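You operate a simulated robot arm through the tools that you are given. There is no shell and no other tool.

Carry out the task below with a simulated robot arm. There is one attempt and no reset: what you move stays moved.

## Task
Load the green-tipped bobbin, then the yellow-tipped one, on the turntable; step it on after each.
Fine: switch the checker on; one step each time.

Only the result counts: the job must be done as asked and must still hold three seconds after the hand-in. Knocking over, shifting, dropping, spilling or breaking anything else fails it.

## Robot
A 7-joint arm with a fingered hand, fixed in place. Base frame: the origin is at the foot of the arm, x ahead of it, y to its left, z up; the work surface is at about z = 0.8. Units: m, degrees, N and s.
With the tool pointing down near the work surface it reaches from about 0.22 to 0.76 m from the base axis. Its first joint turns from -166.0 to 166.0 degrees. Payload 4 kg.
Tool frame: the origin (TCP) lies between the finger pads and is the grasp point; the fingertips stand 0.028 m ahead of it; z points along the fingers, y is the line along which they close. Largest opening 0.168 m; the body of the gripper starts 0.079 m behind the TCP. The gripper is a hand of 4 fingers: y runs from the thumb to the fingers, the wrist lies at [0, 0, -0.249] in the tool frame.
Orientation is that of the tool frame in the base frame, as a unit quaternion [x, y, z, w]. With the fingers straight down and closing along the base's y, the tool's x points along the base's -x, its y along +y and its z along -z.

## Interface
- The arm moves only by the tool servo_tool. Its argument "rows" is a list of rows, each an object (a shift or turn left out is 0) with "linear": the shift along the tool's x, y, z in m, a list of three; "dr": the turn, a rotation vector about the tool's x, y, z in degrees, a list of three. In form: [{"linear": [dx, dy, dz], "dr": [ax, ay, az]}, ...]. A call has 1 to 20 rows; each row is the pose to reach, as a shift and turn from the pose commanded when the call began, along the tool's axes at that moment. A row lasts 0.2 s, in which the tool goes at most 0.05 m and 8.6 degrees; a call with a longer step from one row to the next is refused whole. A pose out of reach is approached as far as the arm can. The call stops where the force on the tool passes 90 N (or 10 N more than at its start, if that is more) or the arm is blocked; 0.2 s more then pass. In this call time passes only in rows, and 0.2 s behind the last. The reply holds the time, the measured pose of the TCP, the force on the tool along the base axes, the opening and the grip force, in the units named above and with some noise, with the torque about the TCP (base axes, N m) and any sound that the robot's microphone picked up.
- Cameras (640 x 400 px; columns grow to the right, rows downward): "scene" is fixed at [0.3965, -0.6592, 1.6108]; the picture's right is [0.97, -0.26, 0.00], its down [-0.21, -0.81, -0.54] and it looks along [0.14, 0.52, -0.84] (base axes); focal length 264 px, centre (320, 200). "wrist" rides on the gripper at [0.06, -0.06, -0.11] in the tool frame; the picture's right is [0.71, 0.71, 0.00], its down [-0.56, 0.56, -0.61] and it looks along [-0.43, 0.43, 0.79] (tool axes); focal length 265 px, centre (320, 200). There is no depth. A picture from a camera that has moved, and an enlarged one, comes with that camera's place and axes in the base frame and with its lens. The place of the scene camera against the robot may be out by one fixed shift of up to 0.018 m in any direction.
- grab_frame(camera): a new picture of that camera. No time passes.
- slide_trunk(by): slides the trunk up (or, below 0, down) by that many m; the arm rides with it, the base frame stays. It gives what a move gives, with no picture.
- set_fingers(finger1, finger2, finger3, thumb_bend): sets how far each is bent, from 0 (flat) to 100 (curled in); at 30 the hand is open as for a grip, at 70 the pads meet at the TCP. One left out holds its place. A second passes; each finger stops where it meets its share of the squeeze, and holds until it gets a number again. It is the only way to open and close the hand. It gives what a move gives, with no picture; readings hold the bend of each and the force on the fingers (four entries, about 0 where the hand has none), thumb and palm.
- zoom(camera, box): a new picture of the part [left, top, right, bottom] of that camera's present view, enlarged. No time passes.
- hand_in(): hands the job in; it is judged then, once.

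Nothing tells you positions but the pictures and the camera data. Unless the task says otherwise, let go and move clear before handing in.

The tools are called after "Call:" as name(argument=value, ...) on one line, values as JSON. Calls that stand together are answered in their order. servo_tool: Moves the arm, as the interface text tells. Its arguments: {"type":"object","properties":{"rows":{"type":"array","items":{"type":"object","properties":{"linear":{"type":"array","items":{"type":"number"}},"dr":{"type":"array","items":{"type":"number"}}}}}},"required":["rows"]} The other tools are called the same way: slide_trunk (by) slides the trunk up or down; set_fingers (finger1, finger2, finger3, thumb_bend) moves the fingers one by one; grab_frame (camera) takes a picture; zoom (camera, box) takes an enlarged picture of a part of a camera's view; hand_in () hands the job in.

At the start:

```text
time_s: 0.0
ee_pos: [0.45, -0.0845, 1.2058]
ee_rot: [0.0, 1.0, 0.001, 0.0]
ft_force: [0.2, -0.2, -0.4]
torque: [-0.02, -0.03, -0.01]
finger_gap: 0.1679
grip_force: 0.0
shape: jaw
bend: [30.0, 30.0, 30.0, 30.0]
finger forces: [0.0, 0.0, 0.0, 0.1, 0.1, 0.0]
trunk travel left (down, up): [-0.525, 0.065]
```

scene: 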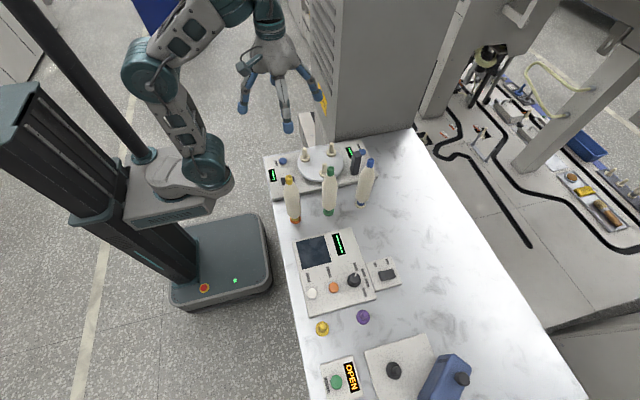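
wrist: 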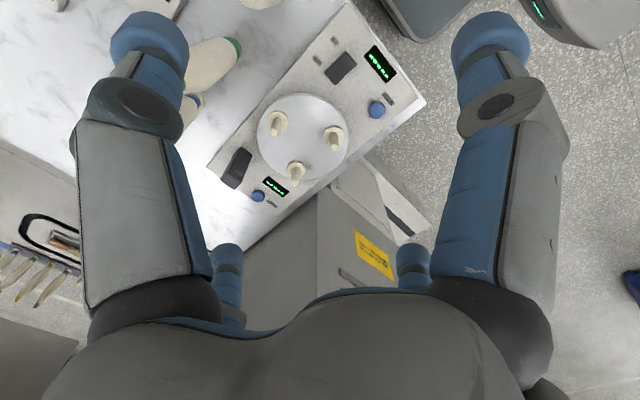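

I see a table with a turntable panel, three bobbins (yellow, green, blue tipped), and a control panel nearer to the camera. I'll zoom in to read labels and locate things.

Call:
zoom(camera="scene", box=[250, 130, 410, 230])

Call:
zoom(camera="scene", box=[280, 220, 420, 320])

Call:
zoom(camera="scene", box=[290, 300, 480, 400])

Call:
zoom(camera="wrist", box=[180, 0, 460, 220])

```text
4.00 times, centred on (330, 180) of scene
camera zoom: at [0.3965, -0.6592, 1.6108], right [0.97, -0.26, 0.0], down [-0.21, -0.81, -0.54], along [0.14, 0.52, -0.84], focal length 1057 px, centre (280, 280)
```

zoom: 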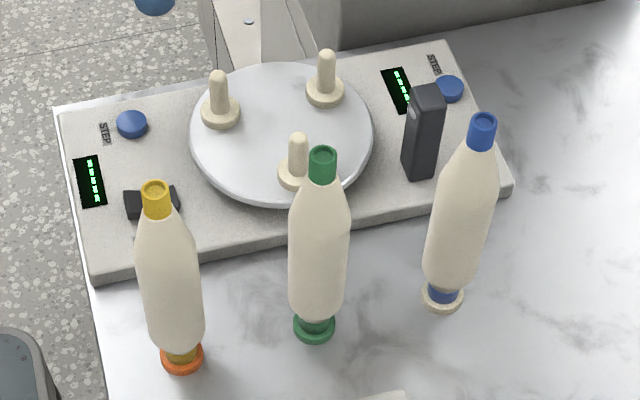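

```text
4.00 times, centred on (350, 270) of scene
camera zoom: at [0.3965, -0.6592, 1.6108], right [0.97, -0.26, 0.0], down [-0.21, -0.81, -0.54], along [0.14, 0.52, -0.84], focal length 1057 px, centre (200, -80)
```

zoom: 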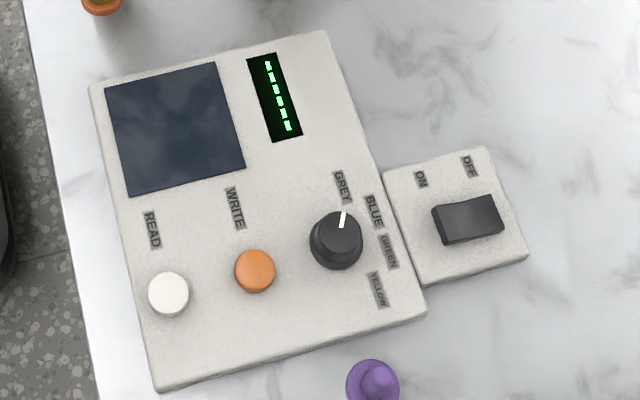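

```text
3.37 times, centred on (385, 350) of scene
camera zoom: at [0.3965, -0.6592, 1.6108], right [0.97, -0.26, 0.0], down [-0.21, -0.81, -0.54], along [0.14, 0.52, -0.84], focal length 890 px, centre (101, -305)
```

zoom: 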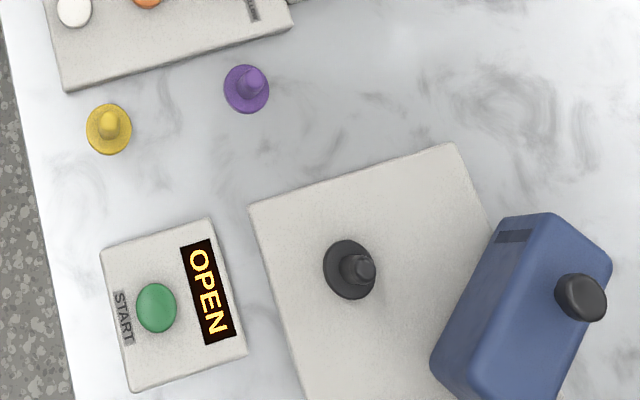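

```text
1.82 times, centred on (320, 110) of wrist
camera zoom: at [0.3881, -0.1447, 1.3161], right [-0.71, 0.71, 0.0], down [0.56, 0.56, 0.61], along [0.43, 0.43, -0.79], focal length 483 px, centre (320, 364)
```

zoom: 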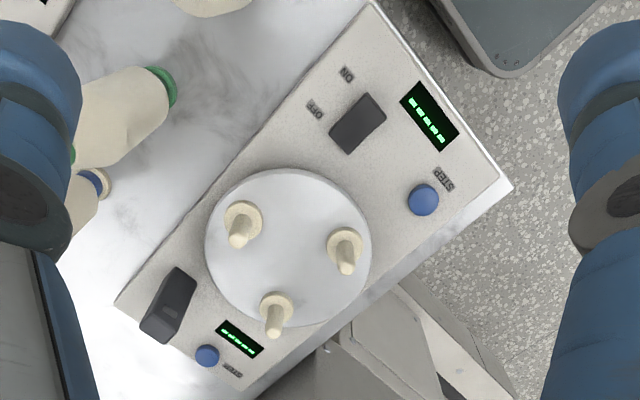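

The turntable panel has two STEP buttons, a rocker switch and a dark pillar; a READ/WRITE panel with its own rocker sits closer. I'll zoom in further to read displays and labels before moving.

Call:
zoom(camera="scene", box=[262, 145, 312, 195])

Call:
zoom(camera="scene", box=[335, 140, 385, 180])

Call:
zoom(camera="wrist", box=[310, 20, 410, 120])

Call:
zoom(camera="wrist", box=[210, 130, 310, 220])

Call:
zoom(camera="scene", box=[300, 230, 360, 270])

Call:
zoom(camera="scene", box=[340, 250, 410, 300])

```text
8.00 times, centred on (287, 170) of scene
camera zoom: at [0.3965, -0.6592, 1.6108], right [0.97, -0.26, 0.0], down [-0.21, -0.81, -0.54], along [0.14, 0.52, -0.84], focal length 2114 px, centre (584, 440)
```

zoom: 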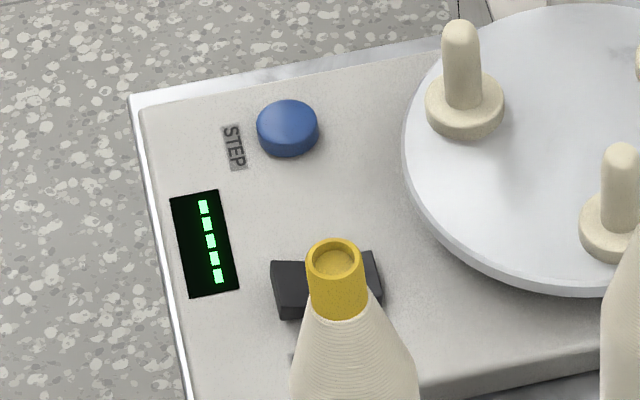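

```text
10.00 times, centred on (360, 160) of scene
camera zoom: at [0.3965, -0.6592, 1.6108], right [0.97, -0.26, 0.0], down [-0.21, -0.81, -0.54], along [0.14, 0.52, -0.84], focal length 2643 px, centre (-80, 600)
```

zoom: 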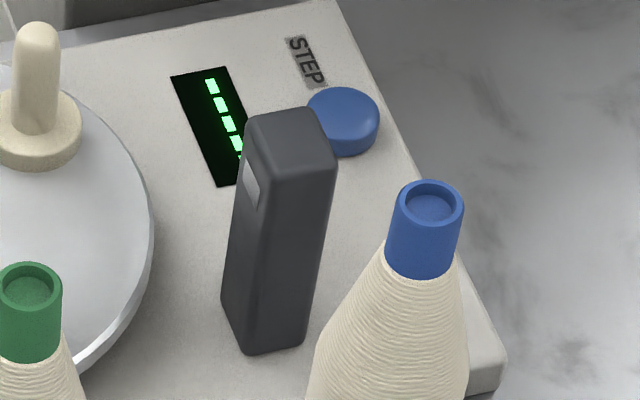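

```text
4.00 times, centred on (360, 70) of wrist
camera zoom: at [0.3881, -0.1447, 1.3161], right [-0.71, 0.71, 0.0], down [0.56, 0.56, 0.61], along [0.43, 0.43, -0.79], focal length 1062 px, centre (160, 720)
```

zoom: 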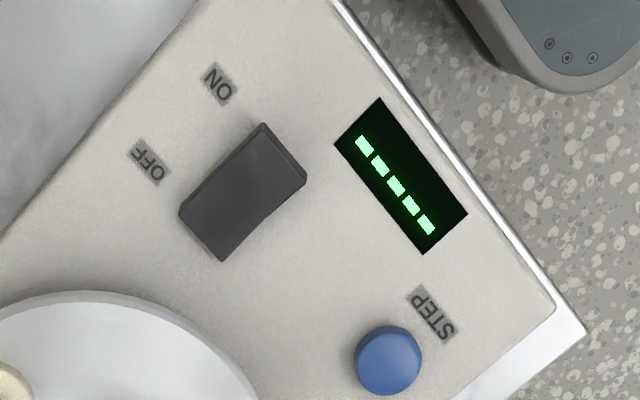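

```text
4.44 times, centred on (260, 175) of wrist
camera zoom: at [0.3881, -0.1447, 1.3161], right [-0.71, 0.71, 0.0], down [0.56, 0.56, 0.61], along [0.43, 0.43, -0.79], focal length 1180 px, centre (587, 311)
```

zoom: 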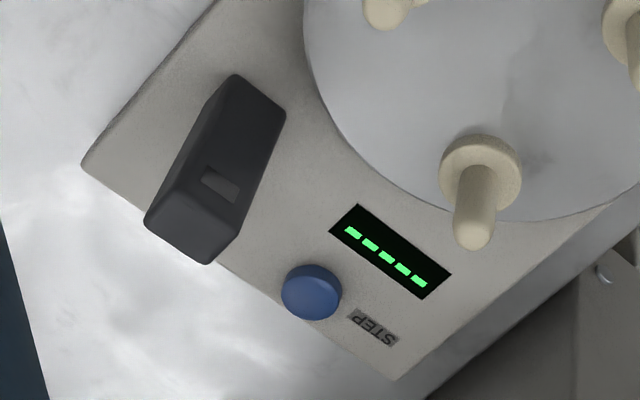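

```text
10.00 times, centred on (330, 250) of scene
camera zoom: at [0.3965, -0.6592, 1.6108], right [0.97, -0.26, 0.0], down [-0.21, -0.81, -0.54], along [0.14, 0.52, -0.84], focal length 2643 px, centre (220, -300)
```

zoom: 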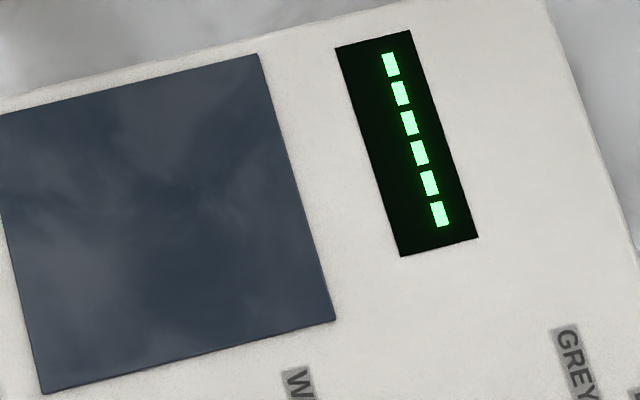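

```text
8.00 times, centred on (375, 275) of scene
camera zoom: at [0.3965, -0.6592, 1.6108], right [0.97, -0.26, 0.0], down [-0.21, -0.81, -0.54], along [0.14, 0.52, -0.84], focal length 2114 px, centre (-120, -400)
```

zoom: 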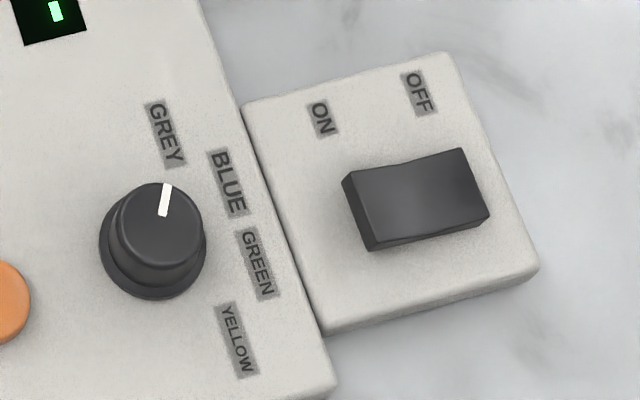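

I'll look more closely at the bobbin feet, the loose pegs and the rocker switches.

Call:
zoom(camera="scene", box=[280, 190, 340, 230])

Call:
zoom(camera="scene", box=[345, 150, 385, 215])

Call:
zoom(camera="scene", box=[305, 300, 375, 345])

Call:
zoom(camera="wrist", box=[150, 0, 270, 130])

Call:
zoom(camera="wrist", box=[250, 80, 360, 190])

```text
10.00 times, centred on (310, 210) of scene
camera zoom: at [0.3965, -0.6592, 1.6108], right [0.97, -0.26, 0.0], down [-0.21, -0.81, -0.54], along [0.14, 0.52, -0.84], focal length 2643 px, centre (420, 100)
```

zoom: 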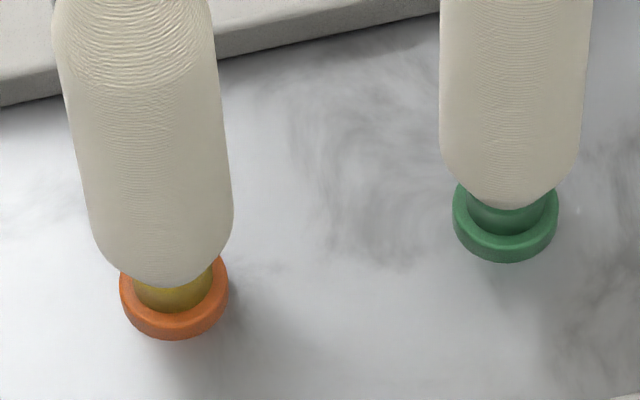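

```text
6.15 times, centred on (365, 182) of scene
camera zoom: at [0.3965, -0.6592, 1.6108], right [0.97, -0.26, 0.0], down [-0.21, -0.81, -0.54], along [0.14, 0.52, -0.84], focal length 1626 px, centre (43, 308)
```

zoom: 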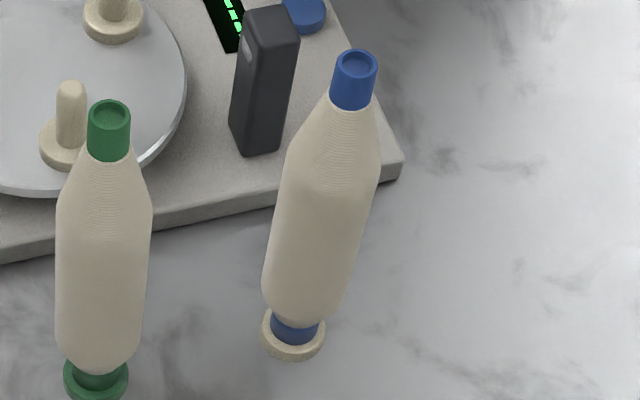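

```text
8.89 times, centred on (340, 322) of scene
camera zoom: at [0.3965, -0.6592, 1.6108], right [0.97, -0.26, 0.0], down [-0.21, -0.81, -0.54], along [0.14, 0.52, -0.84], focal length 2349 px, centre (142, -889)
```

zoom: 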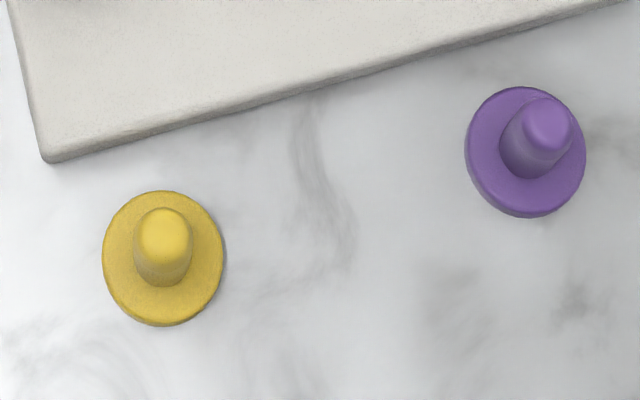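

```text
3.08 times, centred on (210, 65) of wrist
camera zoom: at [0.3881, -0.1447, 1.3161], right [-0.71, 0.71, 0.0], down [0.56, 0.56, 0.61], along [0.43, 0.43, -0.79], focal length 817 px, centre (658, 615)
```

zoom: 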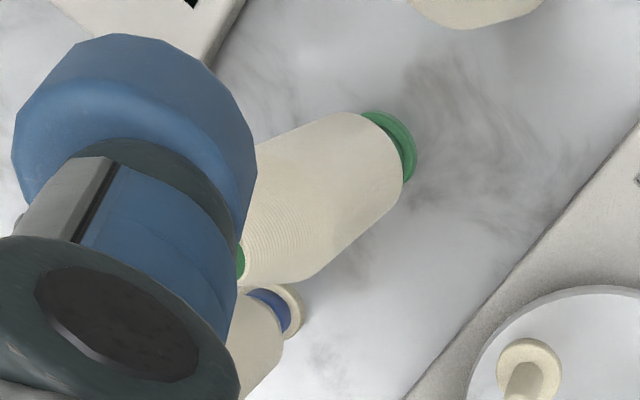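

```text
3.64 times, centred on (305, 135) of wrist
camera zoom: at [0.3881, -0.1447, 1.3161], right [-0.71, 0.71, 0.0], down [0.56, 0.56, 0.61], along [0.43, 0.43, -0.79], focal length 965 px, centre (374, 436)
```

zoom: 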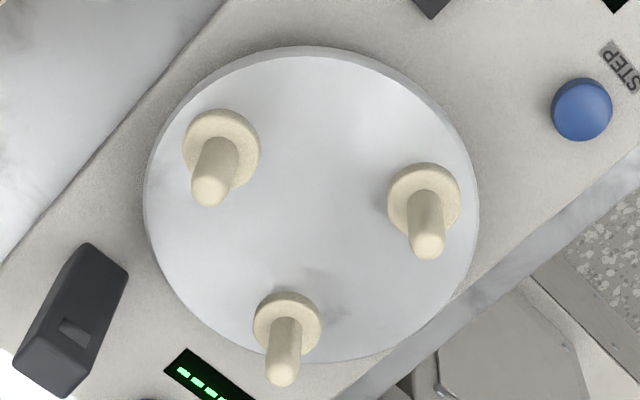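

The bobbins stand over loose pegs (yellow-tipped on orange, green on green, blue on cream). Zooming appears to give true extra resolution, so I'll check the rocker states and pillar window closely.

Call:
zoom(camera="wrist", box=[322, 45, 362, 75])

Call:
zoom(camera="wrist", box=[215, 140, 265, 195])

Call:
zoom(camera="scene", box=[372, 260, 402, 285])

Call:
zoom(camera="scene", box=[270, 165, 310, 195])

Call:
zoom(camera="wrist", box=[150, 20, 250, 110])

```text
13.33 times, centred on (342, 60) of wrist
camera zoom: at [0.3881, -0.1447, 1.3161], right [-0.71, 0.71, 0.0], down [0.56, 0.56, 0.61], along [0.43, 0.43, -0.79], focal length 3539 px, centre (27, 2067)
```

zoom: 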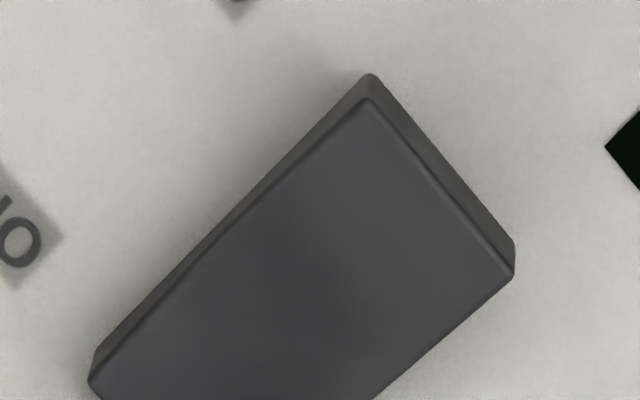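

```text
7.27 times, centred on (240, 168) of wrist
camera zoom: at [0.3881, -0.1447, 1.3161], right [-0.71, 0.71, 0.0], down [0.56, 0.56, 0.61], along [0.43, 0.43, -0.79], focal length 1930 px, centre (902, 436)
```

zoom: 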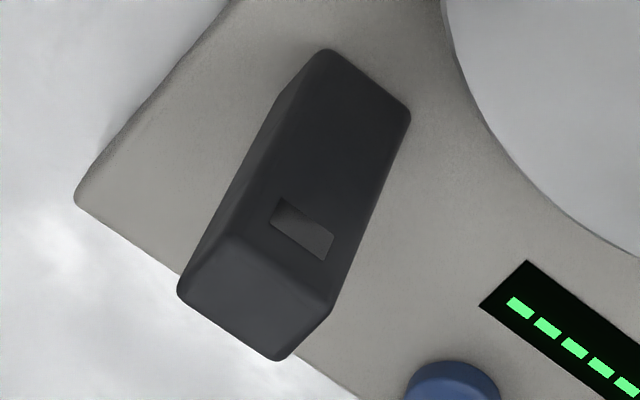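

```text
16.00 times, centred on (387, 272) of scene
camera zoom: at [0.3965, -0.6592, 1.6108], right [0.97, -0.26, 0.0], down [-0.21, -0.81, -0.54], along [0.14, 0.52, -0.84], focal length 4228 px, centre (-752, -960)
```

zoom: 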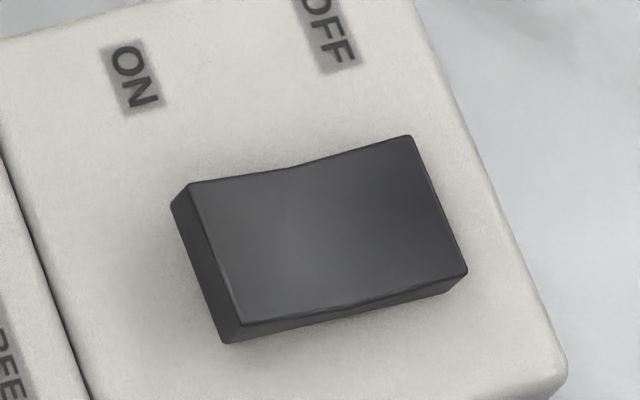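

```text
13.33 times, centred on (290, 180) of scene
camera zoom: at [0.3965, -0.6592, 1.6108], right [0.97, -0.26, 0.0], down [-0.21, -0.81, -0.54], along [0.14, 0.52, -0.84], focal length 3524 px, centre (720, 467)
```

zoom: 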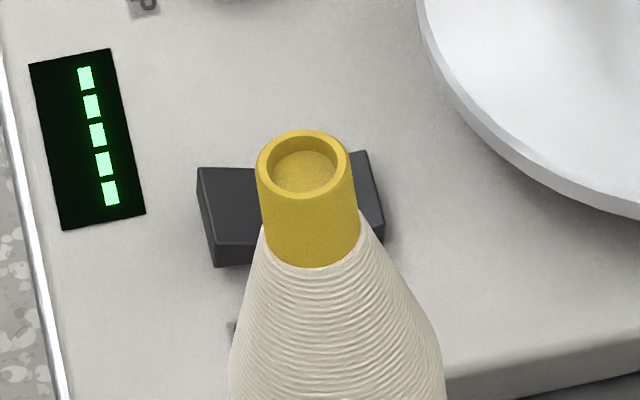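

```text
4.44 times, centred on (200, 65) of wrist
camera zoom: at [0.3881, -0.1447, 1.3161], right [-0.71, 0.71, 0.0], down [0.56, 0.56, 0.61], along [0.43, 0.43, -0.79], focal length 1180 px, centre (853, 800)
```

zoom: 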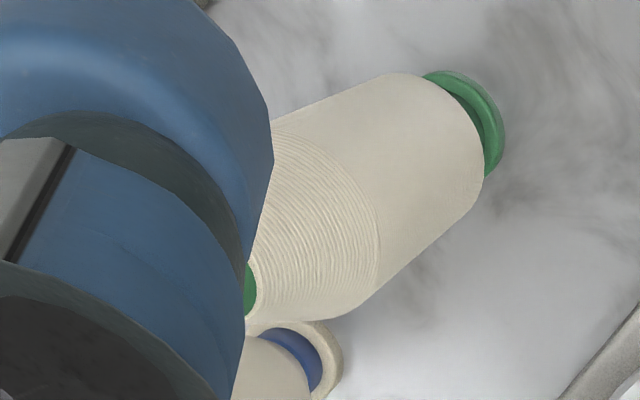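

Both rockers look to be in OFF (ON end raised). The pillar's window faces the front peg of the turntable, so that peg seems to be the load/check spot. First I'll learn the finger layout by bending them, well above everything.

Call:
set_fingers(finger1=70)

Call:
grab_frame(camera="wrist")

Call:
grab_frame(camera="scene")

```text
time_s: 1.0
ee_pos: [0.4488, -0.0847, 1.2067]
ee_rot: [-0.001, 1.0, 0.0, 0.0]
ft_force: [-0.2, -0.2, -0.5]
torque: [-0.02, 0.02, -0.02]
finger_gap: 0.079
grip_force: 0.1
shape: fingers
bend: [70.0, 30.0, 30.0, 30.0]
finger forces: [0.0, 0.1, 0.0, 0.1, 0.0, 0.0]
trunk travel left (down, up): [-0.525, 0.065]
```

```text
taken
camera wrist: at [0.3881, -0.1447, 1.3161], right [-0.71, 0.71, 0.0], down [0.56, 0.56, 0.61], along [0.43, 0.43, -0.79], focal length 265 px, centre (320, 200)
```

wrist: 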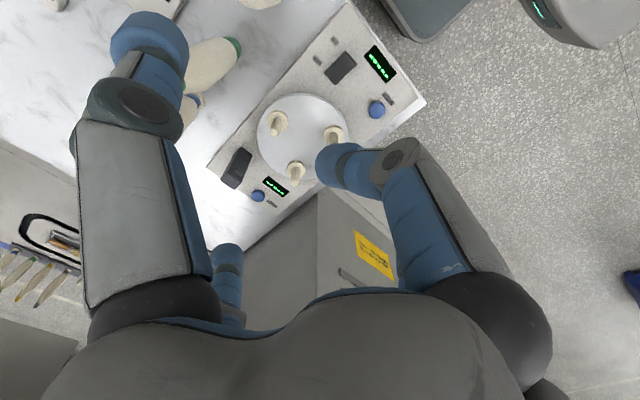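

```text
taken
```

scene: 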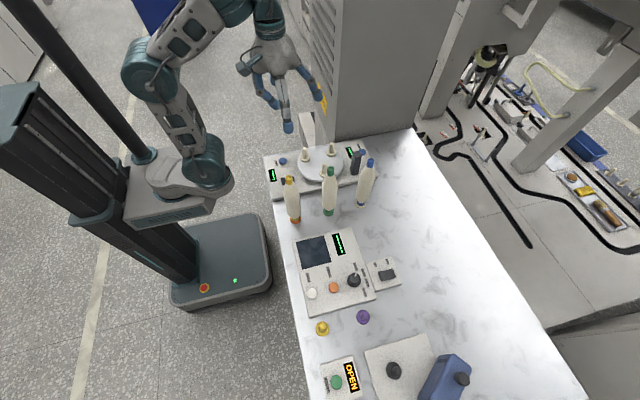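

Finger1 is the one at the tool's +x side; four digits sit at 90° spacing. I'll try curling the other three to leave a single poking finger.

Call:
set_fingers(finger1=70, finger2=100, finger3=100, thumb_bend=100)

Call:
grab_frame(camera="wrist")

Call:
zoom(camera="scene", box=[220, 0, 340, 140])

```text
time_s: 2.0
ee_pos: [0.4491, -0.0834, 1.2065]
ee_rot: [0.0, 1.0, 0.0, -0.001]
ft_force: [0.2, -0.5, 0.9]
torque: [0.01, 0.01, 0.01]
finger_gap: 0.0014
grip_force: 0.1
shape: fingers
bend: [68.0, 75.0, 78.0, 85.0]
finger forces: [0.1, 0.0, 0.0, 0.0, 0.0, 0.0]
trunk travel left (down, up): [-0.525, 0.065]
```

```text
taken
camera wrist: at [0.3881, -0.1447, 1.3161], right [-0.71, 0.71, 0.0], down [0.56, 0.56, 0.61], along [0.43, 0.43, -0.79], focal length 265 px, centre (320, 200)
```

wrist: 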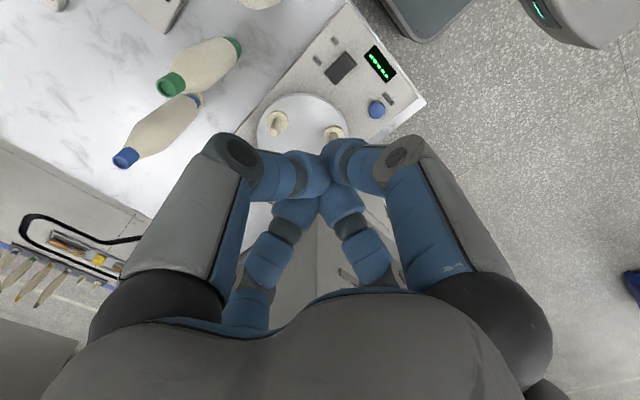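

```text
2.86 times, centred on (280, 70) of scene
camera zoom: at [0.3965, -0.6592, 1.6108], right [0.97, -0.26, 0.0], down [-0.21, -0.81, -0.54], along [0.14, 0.52, -0.84], focal length 755 px, centre (434, 571)
```

zoom: 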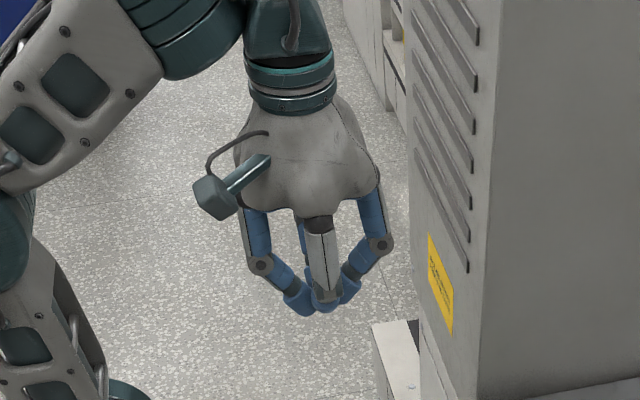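

The fingers close into a bundle usable as a poker. I take the turntable rocker's ON end at about (0.41, -0.053); I'll move above it at a safe height and look again.

Call:
servo_tool(rows=[{"linear": [0.006, 0.005, 0.03]}, {"linear": [0.012, 0.01, 0.07]}, {"linear": [0.018, 0.015, 0.11]}, {"linear": [0.024, 0.02, 0.15]}, {"linear": [0.03, 0.026, 0.19]}, {"linear": [0.036, 0.031, 0.22]}, {"linear": [0.038, 0.0315, 0.245]}, {"linear": [0.038, 0.0315, 0.256]}])

Call:
grab_frame(camera="wrist")

Call:
zoom(camera="scene", box=[220, 90, 380, 230])

```text
time_s: 3.8
ee_pos: [0.4105, -0.0522, 0.9511]
ee_rot: [-0.001, 1.0, 0.0, 0.0]
ft_force: [-0.9, -0.4, -0.2]
torque: [-0.03, 0.0, 0.01]
finger_gap: 0.0015
grip_force: 0.1
shape: fingers
bend: [68.0, 77.0, 80.0, 86.0]
finger forces: [0.0, 0.0, 0.1, 0.1, 0.0, 0.0]
trunk travel left (down, up): [-0.525, 0.065]
```

```text
taken
camera wrist: at [0.3499, -0.1136, 1.0601], right [-0.71, 0.71, 0.0], down [0.56, 0.56, 0.61], along [0.43, 0.43, -0.79], focal length 265 px, centre (320, 200)
```

wrist: 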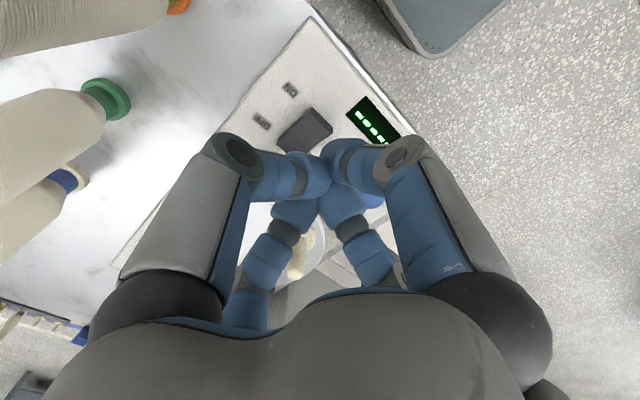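

```text
2.86 times, centred on (300, 160) of scene
camera zoom: at [0.3965, -0.6592, 1.6108], right [0.97, -0.26, 0.0], down [-0.21, -0.81, -0.54], along [0.14, 0.52, -0.84], focal length 755 px, centre (377, 314)
```

zoom: 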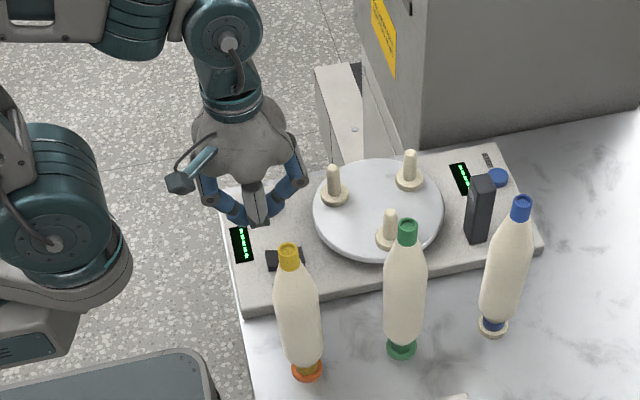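

I'll zoom for triangulating the rocker and panel height.

Call:
zoom(camera="wrist", box=[240, 70, 400, 170])

Call:
zoom(camera="scene", box=[265, 130, 325, 190])

```text
4.00 times, centred on (320, 120) of wrist
camera zoom: at [0.3499, -0.1136, 1.0601], right [-0.71, 0.71, 0.0], down [0.56, 0.56, 0.61], along [0.43, 0.43, -0.79], focal length 1062 px, centre (320, 520)
```

zoom: 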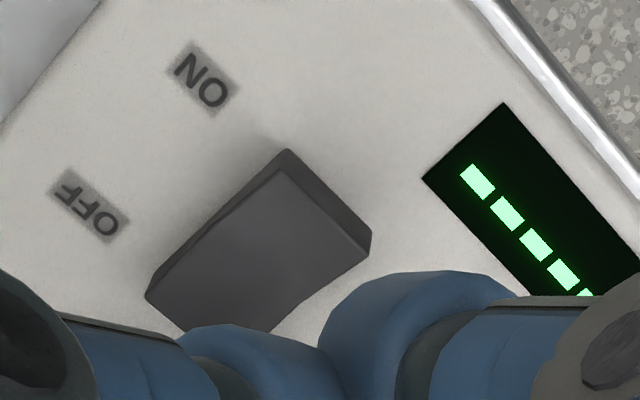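

```text
6.67 times, centred on (295, 160) of scene
camera zoom: at [0.3965, -0.6592, 1.6108], right [0.97, -0.26, 0.0], down [-0.21, -0.81, -0.54], along [0.14, 0.52, -0.84], focal length 1762 px, centre (487, 467)
```

zoom: 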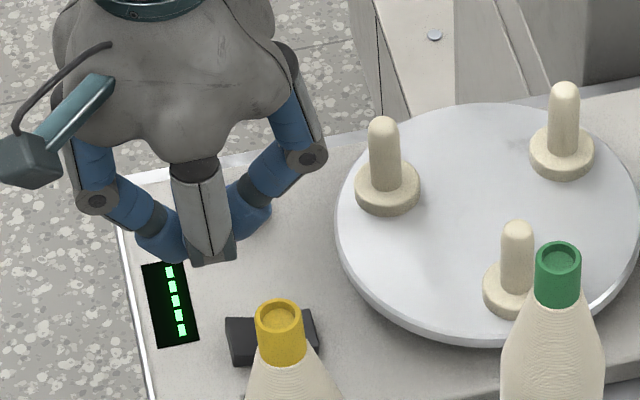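

Triangulation puts the panel top at z≈0.83 and the rocker's ON half at x 0.409–0.432, y≈-0.052. I'll descend onto the ON half gradually.

Call:
servo_tool(rows=[{"linear": [-0.004, 0.001, 0.02]}, {"linear": [-0.004, 0.001, 0.045]}, {"linear": [-0.004, 0.001, 0.06]}])

Call:
zoom(camera="wrist", box=[240, 70, 400, 190])

Call:
zoom(camera="scene", box=[265, 150, 315, 190])

```text
time_s: 4.6
ee_pos: [0.4151, -0.0513, 0.8909]
ee_rot: [0.0, 1.0, 0.0, 0.0]
ft_force: [-1.0, 1.0, 0.4]
torque: [0.0, 0.02, -0.02]
finger_gap: 0.0017
grip_force: 0.1
shape: fingers
bend: [68.0, 77.0, 80.0, 86.0]
finger forces: [0.0, 0.0, 0.0, 0.1, 0.0, 0.0]
trunk travel left (down, up): [-0.525, 0.065]
```

```text
3.33 times, centred on (320, 130) of wrist
camera zoom: at [0.3541, -0.1126, 0.9999], right [-0.71, 0.71, 0.0], down [0.56, 0.56, 0.61], along [0.43, 0.43, -0.79], focal length 885 px, centre (320, 433)
```

zoom: 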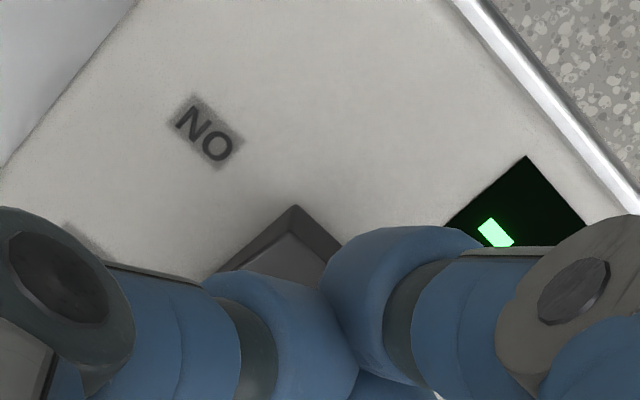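

```text
10.00 times, centred on (290, 170) of scene
camera zoom: at [0.3965, -0.6592, 1.6108], right [0.97, -0.26, 0.0], down [-0.21, -0.81, -0.54], along [0.14, 0.52, -0.84], focal length 2643 px, centre (620, 500)
```

zoom: 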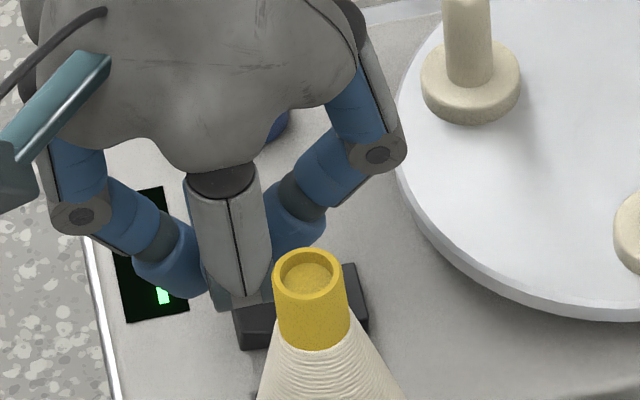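

The tips hover just over the rocker. I'll go down in small steps watching the force.

Call:
servo_tool(rows=[{"linear": [0, 0, 0.004]}, {"linear": [0, 0, 0.008]}, {"linear": [0, 0, 0.012]}])

```text
time_s: 5.4
ee_pos: [0.4161, -0.0519, 0.8787]
ee_rot: [-0.001, 1.0, 0.0, -0.001]
ft_force: [0.2, 0.2, 0.0]
torque: [0.01, -0.02, 0.0]
finger_gap: 0.0016
grip_force: 0.1
shape: fingers
bend: [68.0, 77.0, 80.0, 86.0]
finger forces: [0.1, 0.0, 0.0, 0.0, 0.0, 0.0]
trunk travel left (down, up): [-0.525, 0.065]
```

Call:
servo_tool(rows=[{"linear": [0, 0, 0.003]}, {"linear": [0, 0, 0.006]}])

```text
time_s: 6.0
ee_pos: [0.415, -0.0515, 0.8729]
ee_rot: [0.0, 1.0, 0.001, 0.0]
ft_force: [0.1, -0.1, -0.4]
torque: [-0.02, -0.01, 0.0]
finger_gap: 0.0015
grip_force: 0.0
shape: fingers
bend: [68.0, 77.0, 80.0, 86.0]
finger forces: [0.0, 0.0, 0.0, 0.0, 0.0, 0.1]
trunk travel left (down, up): [-0.525, 0.065]
```

No contact yet at TCP z≈0.873; I'll check the view and keep going down slowly.

Call:
servo_tool(rows=[{"linear": [0, 0, 0.003]}, {"linear": [0, 0, 0.006]}])

Call:
zoom(camera="scene", box=[265, 150, 315, 190])

Call:
zoom(camera="wrist", box=[240, 70, 400, 190])

```text
time_s: 6.6
ee_pos: [0.415, -0.0527, 0.8669]
ee_rot: [-0.001, 1.0, 0.001, 0.0]
ft_force: [-0.4, 0.6, 0.5]
torque: [-0.03, -0.02, 0.0]
finger_gap: 0.0015
grip_force: 0.0
shape: fingers
bend: [68.0, 77.0, 80.0, 86.0]
finger forces: [0.0, 0.0, 0.0, 0.0, 0.0, 0.1]
trunk travel left (down, up): [-0.525, 0.065]
```

```text
10.00 times, centred on (290, 170) of scene
camera zoom: at [0.3965, -0.6592, 1.6108], right [0.97, -0.26, 0.0], down [-0.21, -0.81, -0.54], along [0.14, 0.52, -0.84], focal length 2643 px, centre (620, 500)
```

zoom: 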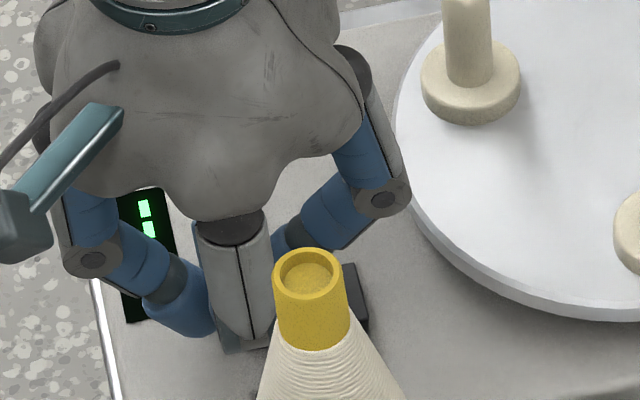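

```text
3.33 times, centred on (320, 130) of wrist
camera zoom: at [0.3541, -0.1126, 0.9762], right [-0.71, 0.71, 0.0], down [0.56, 0.56, 0.61], along [0.43, 0.43, -0.79], focal length 885 px, centre (320, 433)
```

zoom: 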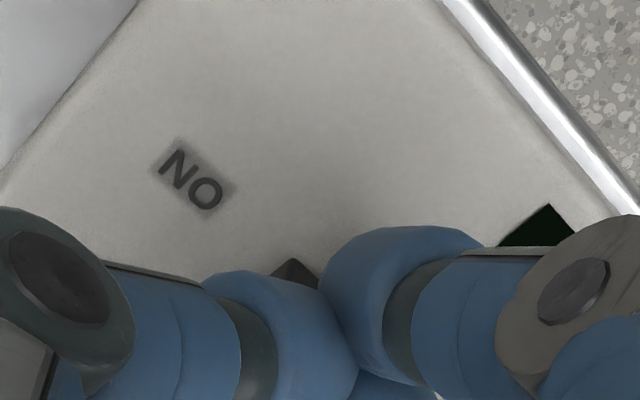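

Call:
servo_tool(rows=[{"linear": [0, 0, 0.002]}, {"linear": [0, 0, 0.004]}])

```text
time_s: 7.2
ee_pos: [0.4149, -0.0514, 0.8632]
ee_rot: [-0.001, 1.0, 0.001, 0.0]
ft_force: [-1.0, -0.7, 1.5]
torque: [-0.01, 0.01, -0.01]
finger_gap: 0.0018
grip_force: 0.1
shape: fingers
bend: [68.0, 78.0, 80.0, 87.0]
finger forces: [0.0, 0.0, 0.0, 0.0, 0.1, 0.1]
trunk travel left (down, up): [-0.525, 0.065]
```

The force begins to rise slightly, so contact is near. I'll continue in 2 mm steps.

Call:
servo_tool(rows=[{"linear": [0, 0, 0.002]}, {"linear": [0, 0, 0.004]}])

```text
time_s: 7.8
ee_pos: [0.4152, -0.051, 0.8593]
ee_rot: [0.0, 1.0, 0.0, 0.0]
ft_force: [-0.1, -0.4, 0.2]
torque: [0.01, -0.02, -0.01]
finger_gap: 0.0015
grip_force: 0.0
shape: fingers
bend: [68.0, 78.0, 80.0, 87.0]
finger forces: [0.0, 0.1, 0.0, 0.0, 0.0, 0.0]
trunk travel left (down, up): [-0.525, 0.065]
```

Call:
servo_tool(rows=[{"linear": [0, 0, 0.002]}, {"linear": [0, 0, 0.004]}])

Call:
zoom(camera="wrist", box=[240, 70, 400, 190])

Call:
zoom(camera="scene", box=[265, 150, 315, 190])

```text
time_s: 8.4
ee_pos: [0.4147, -0.0512, 0.8556]
ee_rot: [0.0, 1.0, 0.0, 0.001]
ft_force: [-1.7, 0.9, 8.5]
torque: [0.03, -0.07, 0.0]
finger_gap: 0.0019
grip_force: 0.0
shape: fingers
bend: [68.0, 81.0, 83.0, 89.0]
finger forces: [0.0, 0.0, 0.1, 0.0, 0.0, 0.0]
trunk travel left (down, up): [-0.525, 0.065]
```

```text
3.33 times, centred on (320, 130) of wrist
camera zoom: at [0.3538, -0.1121, 0.9645], right [-0.71, 0.71, 0.0], down [0.56, 0.56, 0.62], along [0.43, 0.44, -0.79], focal length 885 px, centre (320, 433)
```

zoom: 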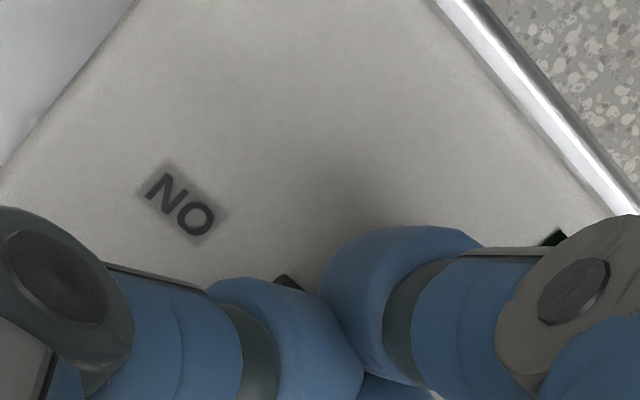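

```text
10.00 times, centred on (290, 170) of scene
camera zoom: at [0.3965, -0.6592, 1.6108], right [0.97, -0.26, 0.0], down [-0.21, -0.81, -0.54], along [0.14, 0.52, -0.84], focal length 2643 px, centre (620, 500)
```

zoom: 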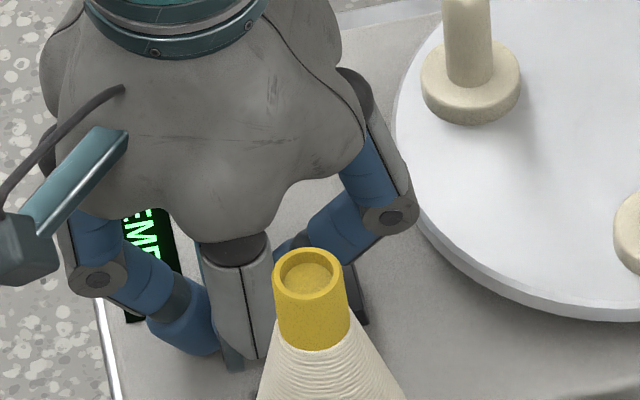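

The left display now shows "EMP..." – the checker came on. I'll lift off and look at both displays.

Call:
servo_tool(rows=[{"linear": [0, 0, -0.03]}, {"linear": [0, 0, -0.07]}, {"linear": [0, 0, -0.11]}, {"linear": [0, 0, -0.15]}, {"linear": [0, 0, -0.19]}])

Call:
zoom(camera="scene", box=[260, 135, 320, 195])

Call:
zoom(camera="scene", box=[335, 135, 395, 185])

Call:
zoom(camera="scene", box=[280, 220, 420, 320])

Call:
zoom(camera="wrist", box=[220, 40, 420, 180])

```text
time_s: 9.6
ee_pos: [0.4147, -0.0517, 1.0459]
ee_rot: [-0.001, 1.0, -0.001, -0.001]
ft_force: [0.1, -0.3, -0.2]
torque: [0.01, -0.03, 0.0]
finger_gap: 0.0022
grip_force: 0.0
shape: fingers
bend: [68.0, 81.0, 83.0, 89.0]
finger forces: [0.0, 0.0, 0.1, 0.0, 0.0, 0.1]
trunk travel left (down, up): [-0.525, 0.065]
```

```text
6.67 times, centred on (290, 165) of scene
camera zoom: at [0.3965, -0.6592, 1.6108], right [0.97, -0.26, 0.0], down [-0.21, -0.81, -0.54], along [0.14, 0.52, -0.84], focal length 1762 px, centre (520, 433)
```

zoom: 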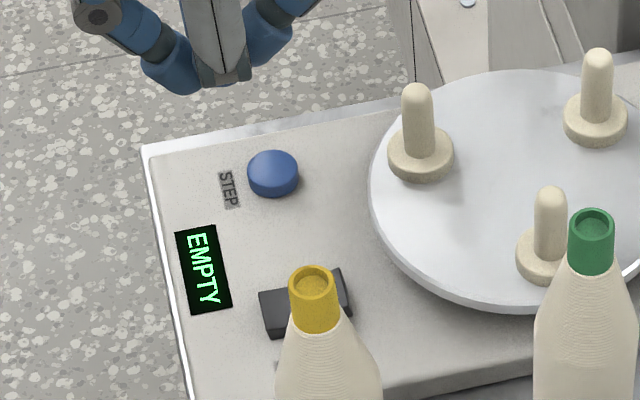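

```text
8.00 times, centred on (365, 160) of scene
camera zoom: at [0.3965, -0.6592, 1.6108], right [0.97, -0.26, 0.0], down [-0.21, -0.81, -0.54], along [0.14, 0.52, -0.84], focal length 2114 px, centre (-40, 520)
```

zoom: 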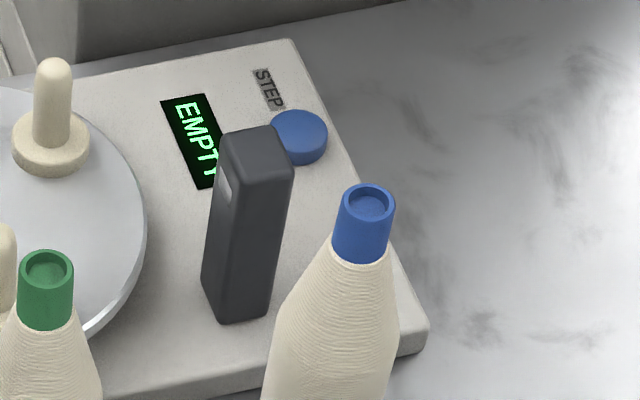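

```text
4.00 times, centred on (350, 270) of scene
camera zoom: at [0.3965, -0.6592, 1.6108], right [0.97, -0.26, 0.0], down [-0.21, -0.81, -0.54], along [0.14, 0.52, -0.84], focal length 1057 px, centre (200, -80)
```

zoom: 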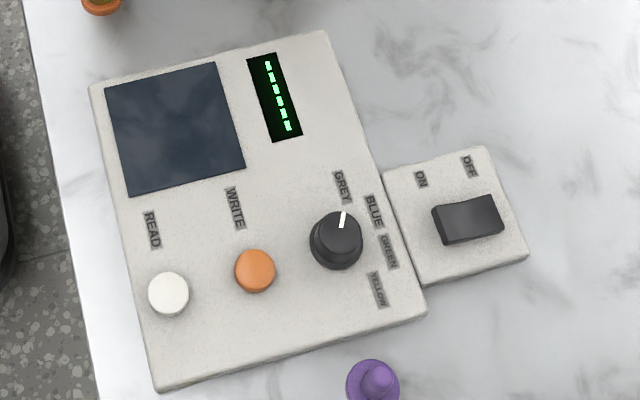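

```text
2.86 times, centred on (320, 110) of wrist
camera zoom: at [0.3537, -0.1128, 1.1552], right [-0.71, 0.71, 0.0], down [0.56, 0.56, 0.61], along [0.43, 0.43, -0.79], focal length 758 px, centre (320, 457)
```

zoom: 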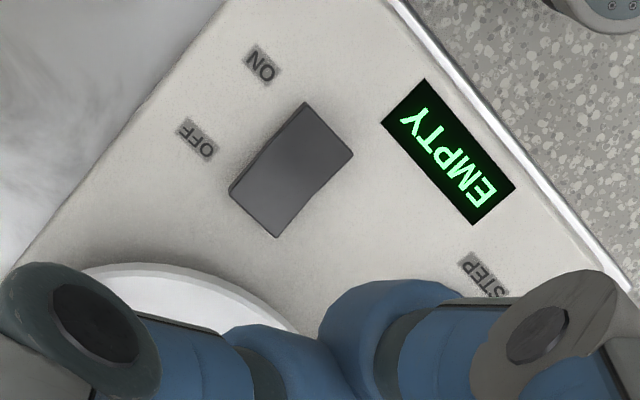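

Both displays now read EMPTY – both STEP/display sets belong to the same turntable, and the rocker is in ON. Next I'll raise the hand, open it, and move above the green-tipped bobbin (about (0.55, -0.21)) to measure it.

Call:
servo_tool(rows=[{"linear": [0, 0, -0.045]}, {"linear": [0, 0, -0.09]}, {"linear": [0, 0, -0.135]}, {"linear": [0, 0, -0.155]}, {"linear": [-0.027, -0.032, -0.155]}, {"linear": [-0.054, -0.064, -0.155]}, {"linear": [-0.081, -0.096, -0.155]}, {"linear": [-0.108, -0.128, -0.155]}, {"linear": [-0.134, -0.158, -0.155]}])

Call:
set_fingers(finger1=30, finger2=30, finger3=30, thumb_bend=30)

Call:
grab_frame(camera="wrist")

Call:
grab_frame(camera="scene")

```text
time_s: 11.6
ee_pos: [0.5254, -0.1893, 1.1948]
ee_rot: [-0.001, 1.0, -0.001, -0.001]
ft_force: [1.3, 1.5, -0.8]
torque: [-0.09, 0.05, 0.03]
finger_gap: 0.0016
grip_force: 0.0
shape: fingers
bend: [68.0, 81.0, 83.0, 89.0]
finger forces: [0.0, 0.0, 0.0, 0.0, 0.0, 0.1]
out of reach, approached as far as the arm can: row 8, 9
trunk travel left (down, up): [-0.525, 0.065]
```

```text
time_s: 12.6
ee_pos: [0.5254, -0.1895, 1.1938]
ee_rot: [0.0, 1.0, 0.0, 0.0]
ft_force: [0.1, 0.9, 0.1]
torque: [0.0, 0.0, -0.04]
finger_gap: 0.1169
grip_force: 0.0
shape: fingers
bend: [30.0, 30.0, 30.0, 30.0]
finger forces: [0.0, 0.1, 0.1, 0.0, 0.0, 0.0]
trunk travel left (down, up): [-0.525, 0.065]
```

```text
taken
camera wrist: at [0.4639, -0.2502, 1.304], right [-0.71, 0.71, 0.0], down [0.56, 0.56, 0.61], along [0.43, 0.43, -0.79], focal length 265 px, centre (320, 200)
```

wrist: 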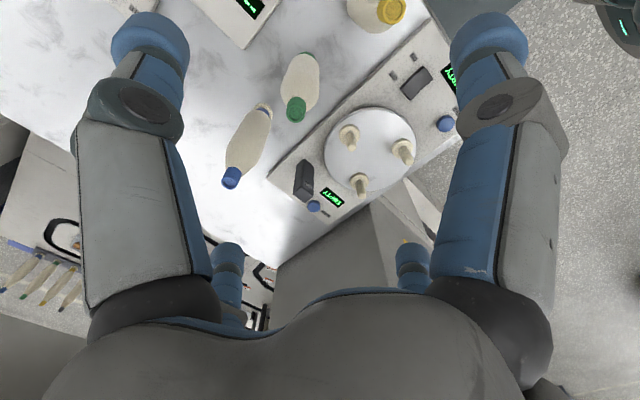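

```text
taken
```

scene: 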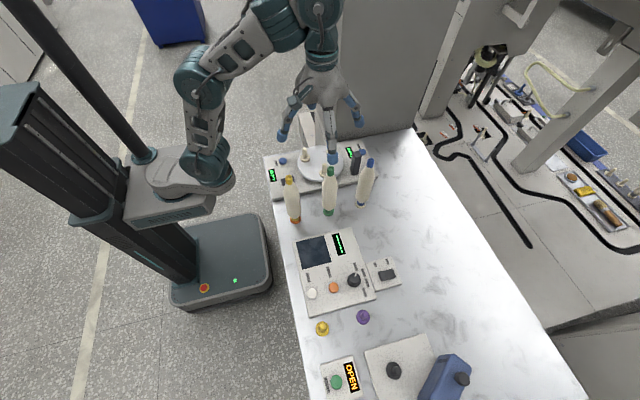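

At that height the arm hits its reach limit at about (0.525, -0.19). I'll measure the bobbins and pegs from here, then raise the trunk to gain reach.

Call:
zoom(camera="wrist", box=[260, 40, 340, 130])

Call:
zoom(camera="wrist", box=[310, 100, 430, 210])

Call:
zoom(camera="wrist", box=[340, 0, 430, 60])

```text
4.44 times, centred on (300, 85) of wrist
camera zoom: at [0.4639, -0.2502, 1.304], right [-0.71, 0.71, 0.0], down [0.56, 0.56, 0.61], along [0.43, 0.43, -0.79], focal length 1180 px, centre (409, 711)
```

zoom: 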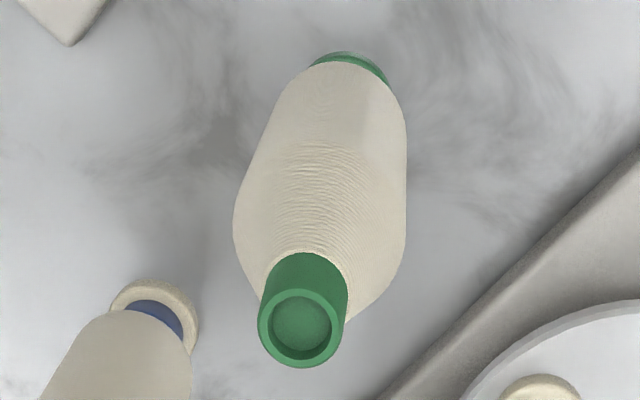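

```text
3.64 times, centred on (370, 155) of wrist
camera zoom: at [0.4639, -0.2502, 1.304], right [-0.71, 0.71, 0.0], down [0.56, 0.56, 0.61], along [0.43, 0.43, -0.79], focal length 965 px, centre (138, 364)
```

zoom: 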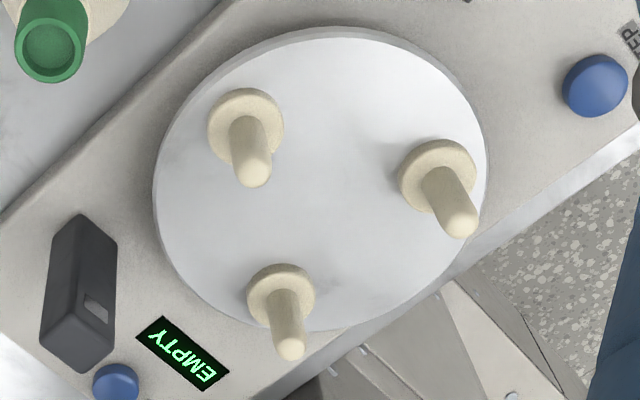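

```text
6.67 times, centred on (385, 30) of wrist
camera zoom: at [0.4639, -0.2502, 1.304], right [-0.71, 0.71, 0.0], down [0.56, 0.56, 0.61], along [0.43, 0.43, -0.79], focal length 1769 px, centre (-113, 1333)
```

zoom: 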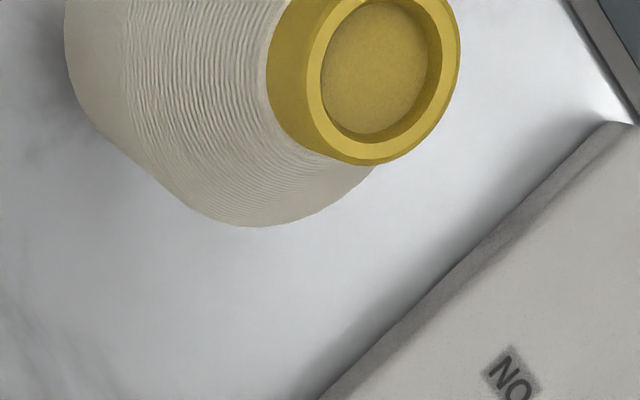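

Triangulating: bobbins stand at x≈0.4275 (yellow), 0.549 (green), 0.67 (blue), all y≈-0.200 with tops at z≈1.035; turntable pegs at (0.566,-0.072), (0.515,0.017), (0.618,0.017) with tops ≈0.90. I'll raise the trunk for more reach.

Call:
slide_trunk(by=0.06)

```text
time_s: 13.6
ee_pos: [0.5247, -0.1902, 1.2545]
ee_rot: [0.0, 1.0, 0.0, 0.0]
ft_force: [-0.5, -0.2, 0.2]
torque: [0.0, 0.02, 0.02]
finger_gap: 0.1167
grip_force: 0.1
shape: fingers
bend: [30.0, 30.0, 30.0, 30.0]
finger forces: [0.1, 0.0, 0.0, 0.0, 0.0, 0.0]
trunk travel left (down, up): [-0.585, 0.005]
```

Now I'll lower by 0.1 m here to see where the commanded pose really is.

Call:
servo_tool(rows=[{"linear": [0, 0, 0.03]}, {"linear": [0, 0, 0.06]}, {"linear": [0, 0, 0.09]}])

```text
time_s: 14.4
ee_pos: [0.5259, -0.1911, 1.1645]
ee_rot: [-0.001, 1.0, 0.0, 0.0]
ft_force: [0.1, 0.5, -0.1]
torque: [-0.01, -0.04, -0.01]
finger_gap: 0.1169
grip_force: 0.1
shape: fingers
bend: [30.0, 30.0, 30.0, 30.0]
finger forces: [0.0, 0.1, 0.0, 0.0, 0.0, 0.0]
trunk travel left (down, up): [-0.585, 0.005]
```

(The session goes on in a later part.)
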